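You operate a simulated robot arm through the tools that you are given. There is no shell and no other tool. Be economical: measure what you need, move in short steps, check, and stop when the job is done.

You run a simulated robot arm. Do the job below in one go: nothing can be reset, and whatever is moved stays where it is left.

JOB
Take the apricot half and leave it on top of the cupcake in a green case.
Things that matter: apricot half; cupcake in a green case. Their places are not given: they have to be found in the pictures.

Only the result counts: the job must be done as asked and must still hold three seconds after the hand-in. Knocking over, shifting, dropping, spilling or breaking anything else fails it.

ROBOT AND FRAMES
A 6-joint arm with a two-finger parallel gripper, fixed in place. Base frame: the origin is at the foot of the arm, x ahead of it, y to its left, z up; the work surface is at about z = 90. Readings come in cm, degrees, newtons and seconds.
With the tool pointing down near the work surface it reaches from about 24 to 64 cm from the base axis. Its first joint turns from -66.0 to 66.0 degrees. Payload 2.7 kg.
The tool frame sits at the grasp point between the pads (the TCP): z along the fingers, y along the line on which they close. The tips reach 2.3 cm beyond it. The gripper opens to 9.4 cm. The fingers are 3.8 cm wide and 1 cm thick; the gripper's body (5.4 by 9.6 cm) begins 3.9 cm behind the TCP.
Orientation is that of the tool frame in the base frame, as [roll, pitch, yaw] about the fixed x, y, z axes, in that order (R = Rz(yaw) Ry(pitch) Rx(roll)). With the fingers straight down and closing along the base's y, the tool's x points along the base's -x, its y along +y and its z along -z.

CONTROLS
- The arm moves only by the tool step_arm. Its argument "commands" is a list of rows, each an object (a shift or turn left out is 0, a gripper value left out holds the last) with "xyz": the shift along the tool's x, y, z in cm, a list of three; "spin": the turn about the tool's z in degrees. In form: [{"xyz": [dx, dy, dz], "spin": spin}, ...]. A call has 1 to 20 rows; each row is the pose to reach, as a shift and turn from the pose commanded when the call began, along the tool's axes at that moment. "hand" is the gripper command, from -1 (shut) to 1 (fully open), values between in proportion, set as the call begins (left out, the last holds). Rows are played at 5 a second. More than 5 cm and 8.6 degrees between two rows, or a gripper value outside its range, and nothing of the call is played. Where a pose cannot be reached the arm comes as near as it can. A force on the tool above 40 N (or 10 N above the force at the start of the call, whichever is more), or a blocked arm, ends the call early, and 0.2 s more pass. The fingers move at their own pace (about 4.5 cm/s each) and stop on an object; they squeeze with about 29 N. The grip force told is the motor's: it shows also when the fingers shut on nothing. Time passes only in rows, and 0.2 s behind the last, so rows that repeat a pose let the fingers close. The reply holds the time, the measured pose of the TCP, the force on the tool along the base axes, the opening and the grip force, in the units named above and with some noise, and new pictures: "show" is both (left out), scene, wrist or none.
- Cameras (640 x 400 px; columns grow to the right, rows downward): "scene" is fixed at [8.41, -44.59, 139.12]; the picture's right is [0.64, -0.77, 0.00], its down [-0.52, -0.44, -0.73] and it looks along [0.56, 0.47, -0.68] (base axes); focal length 299 px, centre (320, 200). "wrist" rides on the gripper at [8.6, 1.6, -7.4] in the tool frame; the picture's right is [-0.18, 0.98, 0.00], its down [-0.58, -0.11, -0.81] and it looks along [-0.79, -0.15, 0.59] (tool axes); focal length 243 px, centre (320, 200).
- point_at(camera, pixels): for up to 12 pixels [column, row] of the newest picture of that camera ("zoom" is the newest enlarged one), the place [x, y, z] in the base frame of the surface seen there, good to about 0.2 cm. The clock stands still meanwhile.
- inspect(camera, box): a new picture of the part [left, top, right, bottom] of that camera's present view, enlarged. The clock stands still meanwhile.
- close_job(): hands the job in; it is judged then, once.

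Go step by step. Measure first, check grasps and placings, and put right what went wrong. The budget is 60 turns and 170 pictures, counting those below and the enlarged ones. Unless the task says otherwise, let go and move clear before handing in, and close with one line.

The tools are called after "Request:" as name(argument=value, ...) on one line, values as JSON. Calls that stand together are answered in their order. step_arm: Moves the arm, as the interface text tells. Its arguments: {"type":"object","properties":{"commands":{"type":"array"},"hand":{"type":"number"},"show":{"type":"string","enum":["both","scene","wrist","none"]}},"required":["commands"]} The other tools are called the same way: point_at (camera, pixels) gives the place of the surface under pixels of a picture; inspect (camera, box) takes an enlarged picture of a part of a camera's view; close_job () hands the job in.

At the start:

```text
time_s: 0.0
tcp_pos: [40.24, -10.64, 113.49]
ee_rot: [-179.9, 0.1, -180.0]
contact_force: [0.6, -0.2, -0.3]
gripper_width: 9.42
grip_force: 0.1
```

scene: 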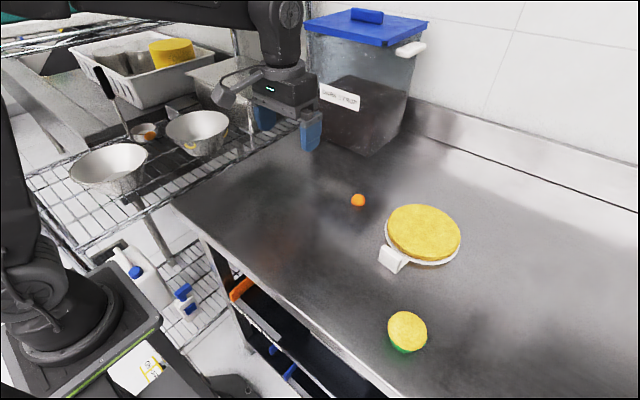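
wrist: 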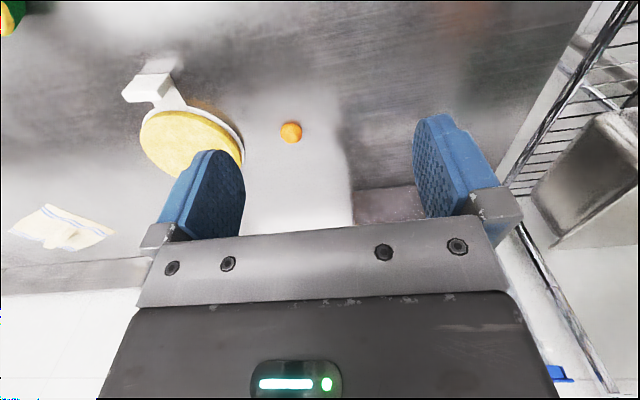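

The scene shows a small orange item at (358,200), likely the apricot half, and the green-cased cupcake at (407,331). I'll measure both and look closer.

Request:
point_at(camera="scene", pixels=[[358, 200], [352, 200], [364, 200], [358, 195], [358, 206], [407, 330], [389, 330], [426, 330], [407, 313], [407, 347], [405, 352], [340, 215]])

Request:
inspect(camera="scene", box=[328, 180, 392, 220])

Request:
inspect(camera="scene", box=[360, 300, 456, 360])

```text
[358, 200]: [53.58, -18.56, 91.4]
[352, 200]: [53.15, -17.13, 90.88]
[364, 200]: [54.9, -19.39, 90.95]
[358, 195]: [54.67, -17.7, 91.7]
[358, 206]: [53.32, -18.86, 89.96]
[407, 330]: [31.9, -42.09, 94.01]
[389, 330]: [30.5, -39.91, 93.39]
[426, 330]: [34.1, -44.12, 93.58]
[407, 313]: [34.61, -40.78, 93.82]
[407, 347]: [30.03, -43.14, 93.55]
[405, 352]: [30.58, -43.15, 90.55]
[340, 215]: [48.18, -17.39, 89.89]
```

```text
10.00 times, centred on (360, 200) of scene
```

zoom: 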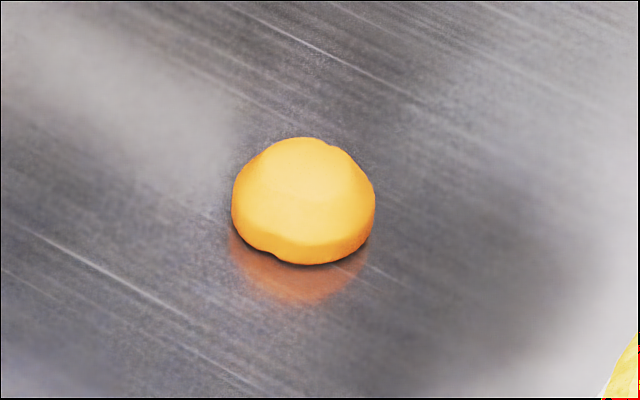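

```text
6.67 times, centred on (408, 330) of scene
```

zoom: 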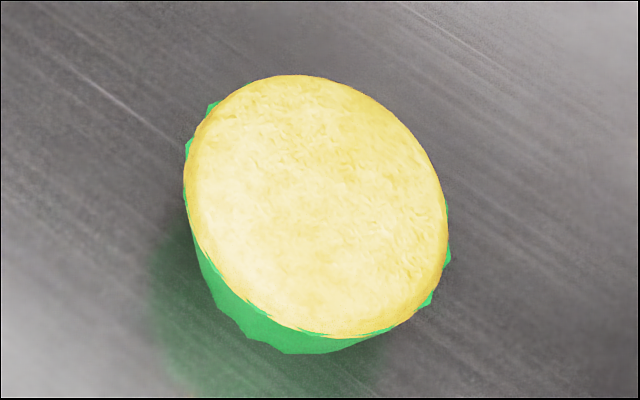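

The apricot half is dome-up at about (54.1, -18.2), roughly 2.8 cm wide with its top at 91.7. The cupcake top is at about (32.2, -42, 94). Next I'll check clearances to the cake at (423,232), the card at (393,258) and the bin.

Request:
point_at(camera="scene", pixels=[[423, 230], [388, 225], [384, 232], [400, 207], [393, 252], [380, 258], [375, 150], [330, 140], [405, 130]])

Request:
inspect(camera="wrist", box=[240, 90, 352, 160])

Request:
point_at(camera="wrist", pixels=[[291, 132], [281, 132], [301, 132], [291, 123], [291, 141]])

```text
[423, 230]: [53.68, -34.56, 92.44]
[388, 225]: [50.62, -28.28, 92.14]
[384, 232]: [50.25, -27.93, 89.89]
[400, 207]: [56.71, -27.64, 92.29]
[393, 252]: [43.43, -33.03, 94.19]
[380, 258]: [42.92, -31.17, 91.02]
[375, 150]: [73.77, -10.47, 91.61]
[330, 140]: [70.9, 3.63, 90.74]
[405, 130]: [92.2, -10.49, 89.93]
```

```text
5.71 times, centred on (296, 125) of wrist
```

zoom: 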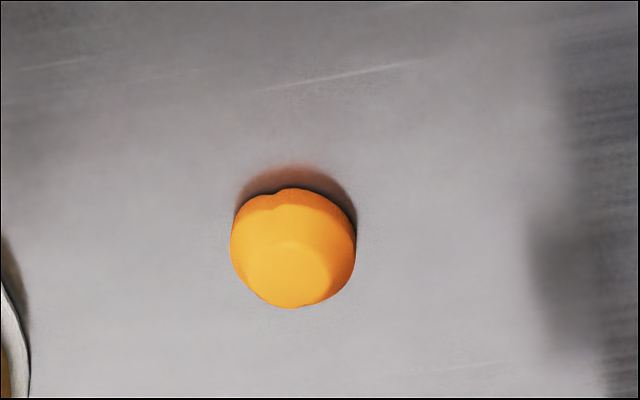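

```text
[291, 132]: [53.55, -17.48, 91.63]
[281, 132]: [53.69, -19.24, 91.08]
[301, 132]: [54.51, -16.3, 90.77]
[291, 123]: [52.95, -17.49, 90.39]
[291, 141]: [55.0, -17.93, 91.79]
```

The apricot centre comes out at about (54.1, -18.0), and the cake stays beyond y = -27, so there is clearance. I'll narrow the opening to about 6 cm, move above the apricot and go down to z≈100.

Request:
step_arm(commands=[{"xyz": [-3.5, -1.85, 0]}, {"xyz": [-7, -3.7, 0]}, {"xyz": [-10.5, -5.5, 0]}, {"xyz": [-13.86, -7.36, 0]}, {"xyz": [-13.86, -7.36, 4]}, {"xyz": [-13.86, -7.36, 8]}, {"xyz": [-13.86, -7.36, 11]}, {"xyz": [-13.86, -7.36, 13.5]}, {"xyz": [-13.86, -7.36, 13.5]}, {"xyz": [-13.86, -7.36, 13.5]}], hand=0.3)

```text
time_s: 2.2
tcp_pos: [54.03, -18.18, 99.93]
ee_rot: [-179.8, 0.1, 180.0]
contact_force: [-0.1, 0.0, 0.1]
gripper_width: 6.12
grip_force: 0.0
```

scene: 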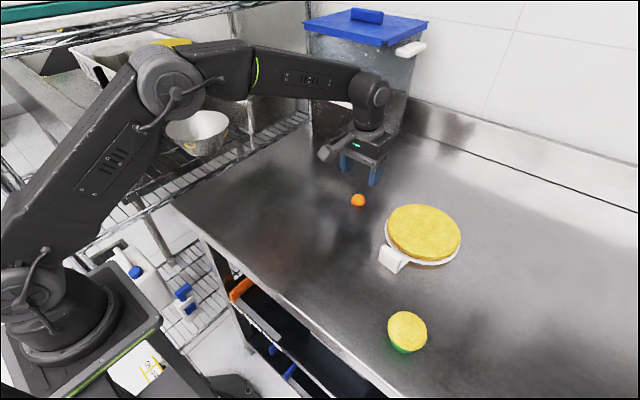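
wrist: 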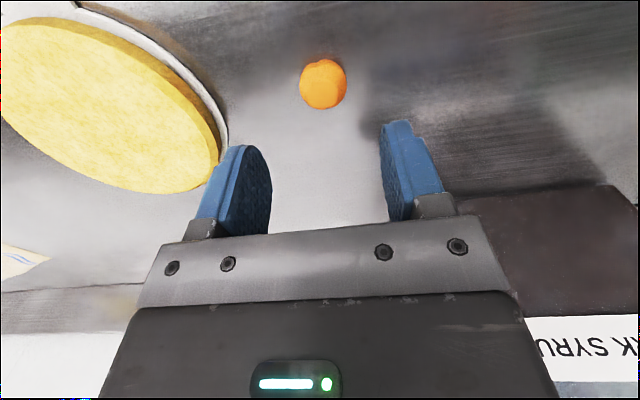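

The apricot at (323,84) sits between the fingers. I'll measure it again from here before going down.

Request:
point_at(camera="wrist", pixels=[[323, 84], [302, 84], [344, 84], [323, 63], [323, 105]])

```text
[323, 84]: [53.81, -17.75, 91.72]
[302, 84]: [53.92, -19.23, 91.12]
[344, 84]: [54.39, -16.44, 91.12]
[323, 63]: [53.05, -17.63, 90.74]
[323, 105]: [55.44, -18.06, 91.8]
```

It is centred at (54.1, -17.85), so I'll shift y by 0.3 and descend to TCP z≈92.5.

Request:
step_arm(commands=[{"xyz": [-0.1, 0.3, 2.5]}, {"xyz": [-0.1, 0.3, 5]}, {"xyz": [-0.1, 0.3, 6.5]}, {"xyz": [-0.1, 0.3, 7.4]}, {"xyz": [-0.1, 0.3, 7.4]}])

```text
time_s: 3.4
tcp_pos: [54.11, -17.77, 92.61]
ee_rot: [-179.9, 0.2, -179.9]
contact_force: [0.0, 0.7, 0.9]
gripper_width: 6.11
grip_force: 0.0
```

scene: 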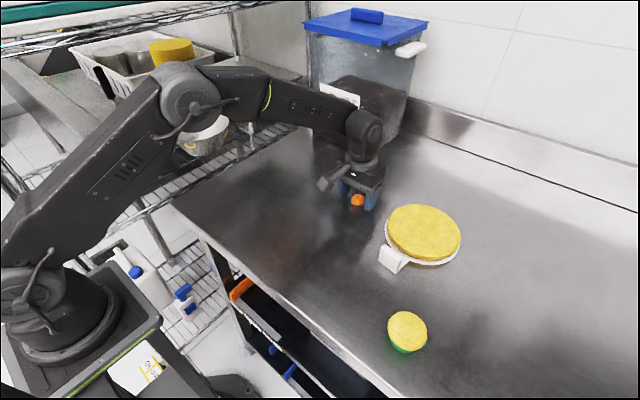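
wrist: 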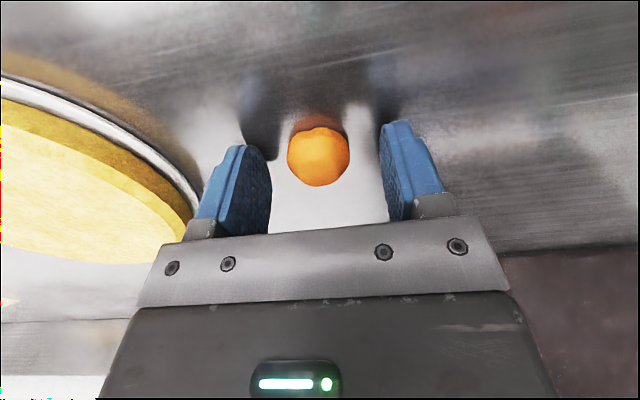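

The apricot at (318,156) is between the pads and there's no contact force. I'll close the gripper.

Request:
step_arm(commands=[{"xyz": [0, 0, 0]}, {"xyz": [0, 0, 0]}, {"xyz": [0, 0, 0]}, {"xyz": [0, 0, 0]}, {"xyz": [0, 0, 0]}], hand=-1, show="wrist")

```text
time_s: 4.6
tcp_pos: [53.95, -17.79, 92.64]
ee_rot: [-180.0, 0.1, -179.9]
contact_force: [0.6, 0.3, -0.2]
gripper_width: 2.94
grip_force: 28.5
```

wrist: 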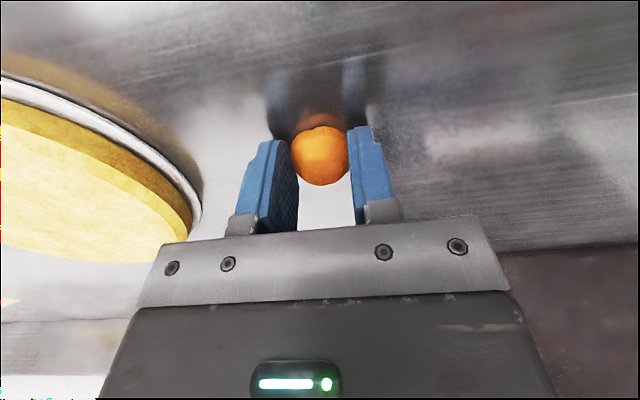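

The opening stopped at 2.94 cm with 28.5 N, so the apricot is gripped. I'll lift 12 cm.

Request:
step_arm(commands=[{"xyz": [0, 0, -1]}, {"xyz": [0, 0, -3]}, {"xyz": [0, 0, -6]}, {"xyz": [0, 0, -9]}, {"xyz": [0, 0, -12]}, {"xyz": [0, 0, -12]}])

```text
time_s: 6.0
tcp_pos: [54.09, -17.88, 104.59]
ee_rot: [-179.8, 0.1, 180.0]
contact_force: [0.3, 0.0, -0.7]
gripper_width: 2.95
grip_force: 29.1
```

scene: 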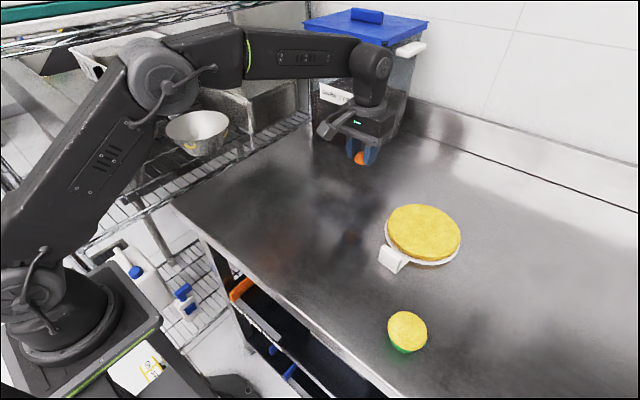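
wrist: 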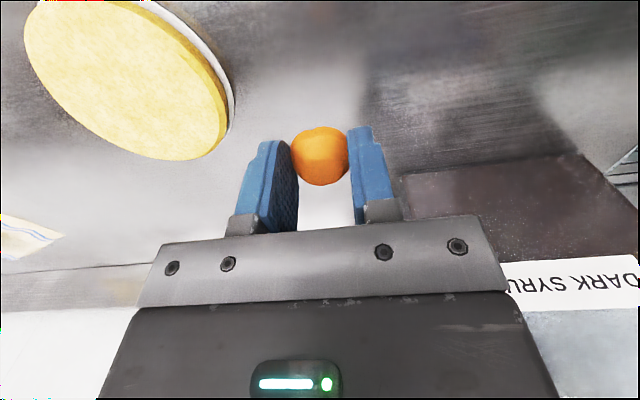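

The apricot is held securely. I'll carry it at z≈104.5 to above the cupcake at (32.2, -42.05).

Request:
step_arm(commands=[{"xyz": [2.19, -2.42, 0]}, {"xyz": [4.38, -4.84, 0]}, {"xyz": [6.57, -7.26, 0]}, {"xyz": [8.76, -9.68, 0]}, {"xyz": [10.95, -12.1, 0]}, {"xyz": [13.14, -14.52, 0]}, {"xyz": [15.33, -16.94, 0]}, {"xyz": [17.52, -19.36, 0]}, {"xyz": [19.71, -21.78, 0]}, {"xyz": [21.9, -24.2, 0]}, {"xyz": [21.9, -24.2, 0]}, {"xyz": [21.9, -24.2, 0]}])

```text
time_s: 8.6
tcp_pos: [32.23, -42.01, 104.5]
ee_rot: [-179.9, 0.2, -179.9]
contact_force: [-0.4, -0.5, 0.5]
gripper_width: 2.92
grip_force: 29.1
```

scene: 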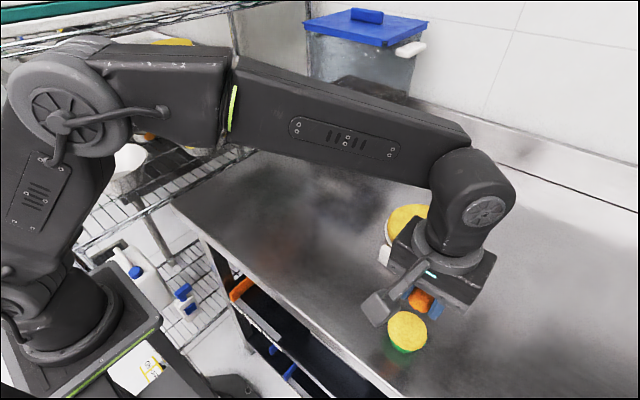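
wrist: 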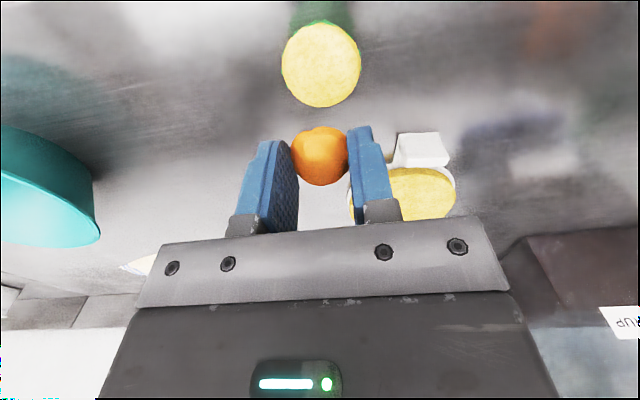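

The cupcake at (321,64) lines up ahead of the apricot in the wrist picture. I'll measure it from here, along with the apricot and the teal object on the left at (60,190).

Request:
point_at(camera="wrist", pixels=[[321, 64], [284, 64], [358, 64], [321, 24], [321, 103], [320, 155], [320, 180], [320, 132], [85, 240], [90, 175]])

```text
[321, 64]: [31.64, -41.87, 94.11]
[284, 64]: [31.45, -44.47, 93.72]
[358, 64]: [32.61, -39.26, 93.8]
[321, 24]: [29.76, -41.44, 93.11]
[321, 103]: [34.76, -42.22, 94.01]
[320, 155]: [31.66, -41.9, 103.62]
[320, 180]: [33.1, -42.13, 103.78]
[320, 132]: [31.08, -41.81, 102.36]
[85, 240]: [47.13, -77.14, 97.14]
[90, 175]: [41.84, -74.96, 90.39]
```

The cupcake centre is (32.2, -41.9), with the apricot right above it, and the teal object is far away. The apricot's bottom is about 2.7 cm below the TCP, so contact should come at TCP z≈96.8. I'll lower it slowly.

Request:
step_arm(commands=[{"xyz": [0, 0.1, 2]}, {"xyz": [0, 0.1, 4]}, {"xyz": [0, 0.1, 5.5]}, {"xyz": [0, 0.1, 6.5]}, {"xyz": [0, 0.1, 7.1]}, {"xyz": [0, 0.1, 7.4]}, {"xyz": [0, 0.1, 7.4]}])

Request:
inspect(camera="wrist", box=[224, 90, 416, 210])

Request:
inspect(camera="scene", box=[360, 290, 456, 350])

```text
time_s: 10.2
tcp_pos: [32.26, -42.01, 97.16]
ee_rot: [-179.9, 0.0, -180.0]
contact_force: [-0.1, 0.1, -0.9]
gripper_width: 3.1
grip_force: 28.4
```

scene: 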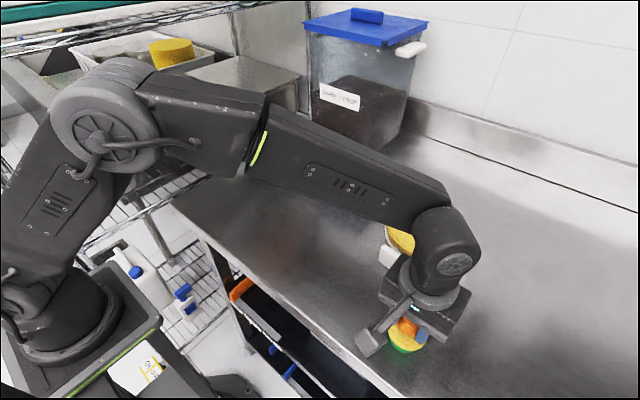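
wrist: 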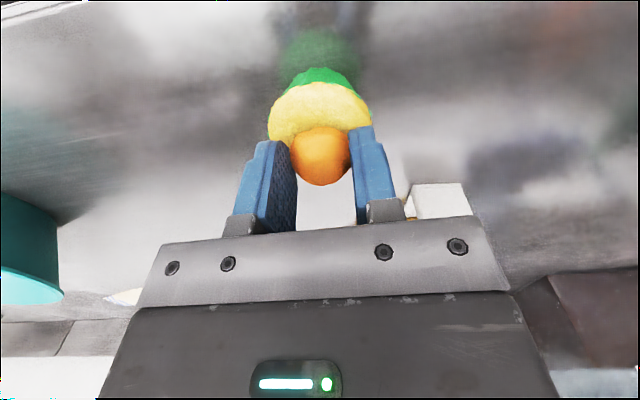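

```text
3.33 times, centred on (320, 150) of wrist
```

zoom: 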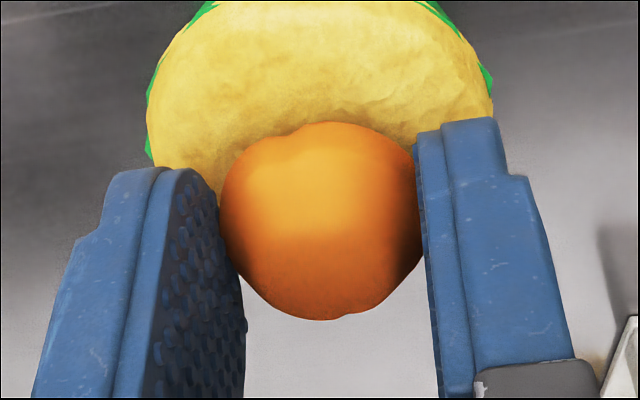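

```text
6.67 times, centred on (408, 320) of scene
```

zoom: 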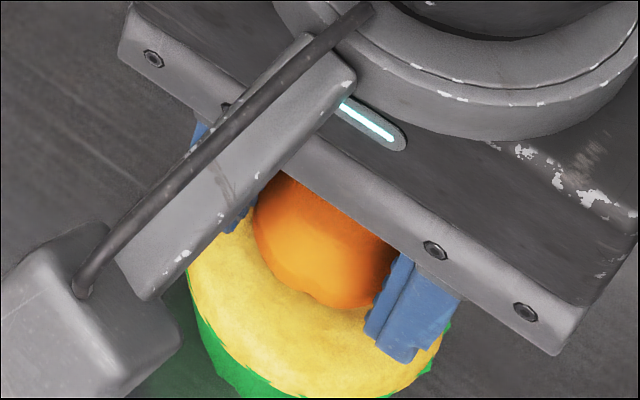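

There's no contact yet (TCP z 97.16) and the apricot is just above the cupcake top. I'll ease down another 0.35 cm.

Request:
step_arm(commands=[{"xyz": [0, 0, 0.1]}, {"xyz": [0, 0, 0.2]}, {"xyz": [0, 0, 0.3]}, {"xyz": [0, 0, 0.35]}, {"xyz": [0, 0, 0.35]}], show="wrist")

Request:
inspect(camera="wrist", box=[224, 90, 416, 210])

```text
time_s: 11.4
tcp_pos: [32.25, -41.9, 96.66]
ee_rot: [-179.9, 0.1, -180.0]
contact_force: [0.3, -0.4, 0.4]
gripper_width: 3.12
grip_force: 29.4
```

wrist: 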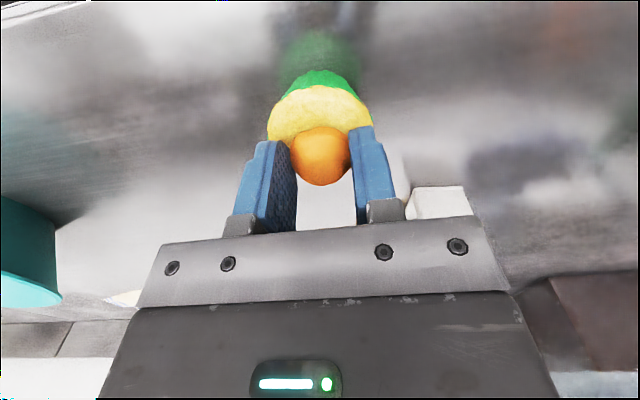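

```text
3.33 times, centred on (320, 150) of wrist
```

zoom: 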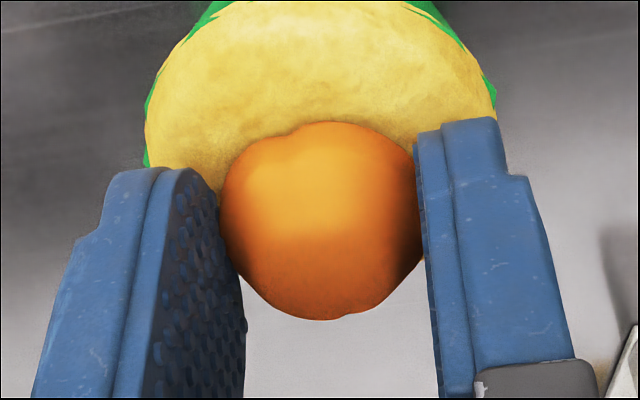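

Still no clear contact at 96.66. I'll take two more tiny steps and watch the force.

Request:
step_arm(commands=[{"xyz": [0, 0, 0.08]}, {"xyz": [0, 0, 0.15]}, {"xyz": [0, 0, 0.15]}], show="none")

Request:
point_at(camera="wrist", pixels=[[320, 123], [300, 120], [340, 120], [320, 105]])

```text
time_s: 12.2
tcp_pos: [32.11, -41.97, 96.79]
ee_rot: [-179.9, 0.2, -180.0]
contact_force: [-0.4, 0.4, 11.7]
gripper_width: 3.1
grip_force: 29.3
```

```text
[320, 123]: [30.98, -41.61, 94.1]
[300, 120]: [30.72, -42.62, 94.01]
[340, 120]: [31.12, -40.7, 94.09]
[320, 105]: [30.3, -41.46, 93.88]
```

The upward force jumped to 11.7 N, so the apricot rests on the cupcake. I'll ease up 0.12 cm to relieve the pressure, then open to about 5.5 cm.

Request:
step_arm(commands=[{"xyz": [0, 0, -0.06]}, {"xyz": [0, 0, -0.12]}, {"xyz": [0, 0, -0.12]}], show="none")

```text
time_s: 13.0
tcp_pos: [32.15, -41.91, 96.8]
ee_rot: [-179.9, 0.1, -180.0]
contact_force: [-0.1, -1.1, 6.2]
gripper_width: 3.13
grip_force: 28.8
```

Request:
step_arm(commands=[{"xyz": [0, 0, -0.08]}, {"xyz": [0, 0, -0.08]}], show="none")

Request:
step_arm(commands=[{"xyz": [0, 0, 0]}, {"xyz": [0, 0, 0]}, {"xyz": [0, 0, 0]}, {"xyz": [0, 0, 0]}], hand=0.15)

```text
time_s: 13.6
tcp_pos: [32.2, -41.89, 96.98]
ee_rot: [179.9, -0.1, 180.0]
contact_force: [0.9, -0.7, 1.4]
gripper_width: 3.11
grip_force: 29.2
```

```text
time_s: 14.6
tcp_pos: [32.14, -42.08, 96.93]
ee_rot: [-179.8, 0.1, 179.9]
contact_force: [-0.4, -0.5, -0.8]
gripper_width: 5.41
grip_force: 0.0
```

scene: 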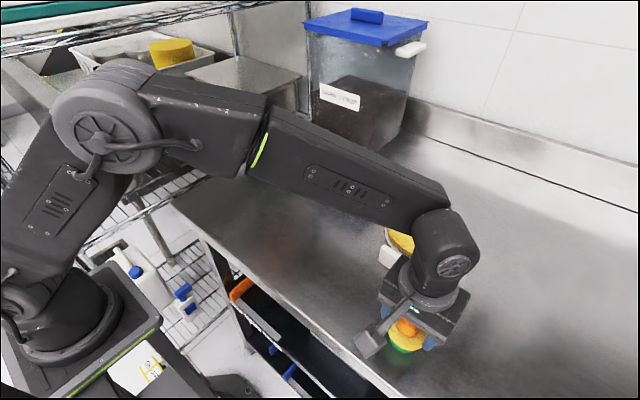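
wrist: 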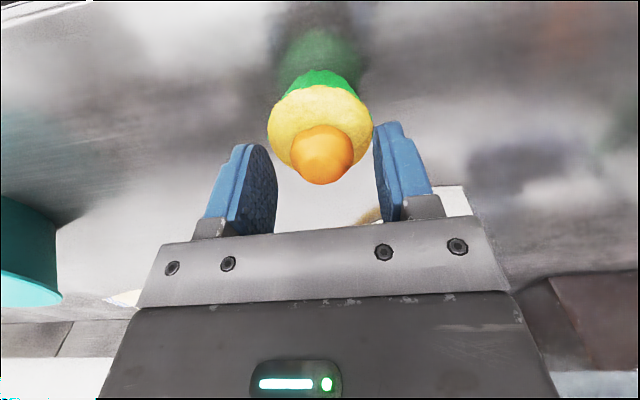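

The apricot at (321,153) rests on the cupcake and the pads are clear of it. I'll raise straight up and then back away.

Request:
step_arm(commands=[{"xyz": [0, 0, -1]}, {"xyz": [0, 0, -3]}, {"xyz": [0, 0, -6]}, {"xyz": [0, 0, -10]}, {"xyz": [0, 0, -14]}, {"xyz": [0, 4, -14]}, {"xyz": [0, 8, -14]}, {"xyz": [0, 12, -14]}, {"xyz": [0, 12, -14]}], show="scene")

Request:
inspect(camera="scene", box=[360, 290, 456, 350])

```text
time_s: 16.6
tcp_pos: [32.21, -29.68, 110.96]
ee_rot: [-180.0, 0.2, -180.0]
contact_force: [0.2, 0.1, 0.2]
gripper_width: 5.39
grip_force: 0.0
```

scene: 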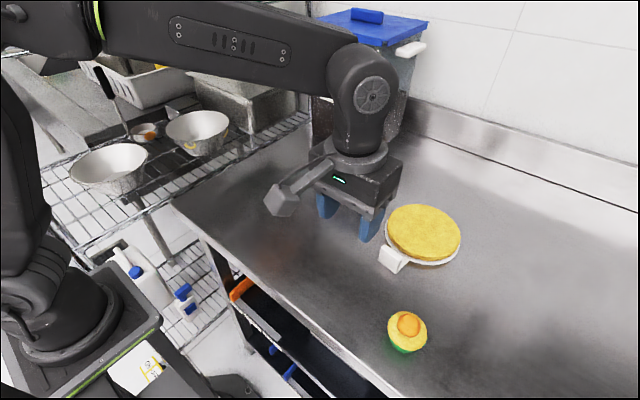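

```text
6.67 times, centred on (408, 320) of scene
```

zoom: 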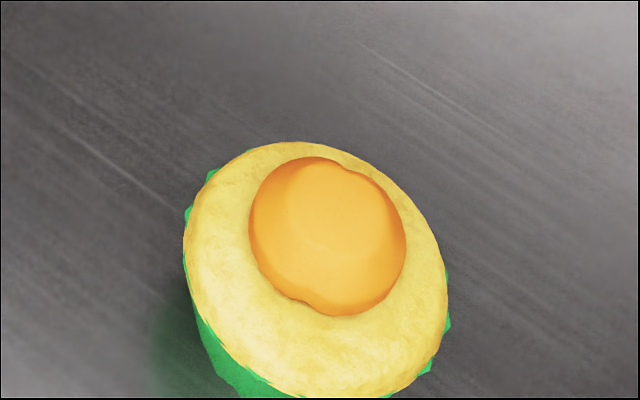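

The apricot half sits centred and stable on the cupcake, the cupcake hasn't moved, and the arm is clear. I'm handing in.

Request:
close_job()

```text
The job is handed in.
```

The apricot half is resting on top of the cupcake in the green case; the gripper has let go and moved clear, nothing else was disturbed, and the job is handed in.
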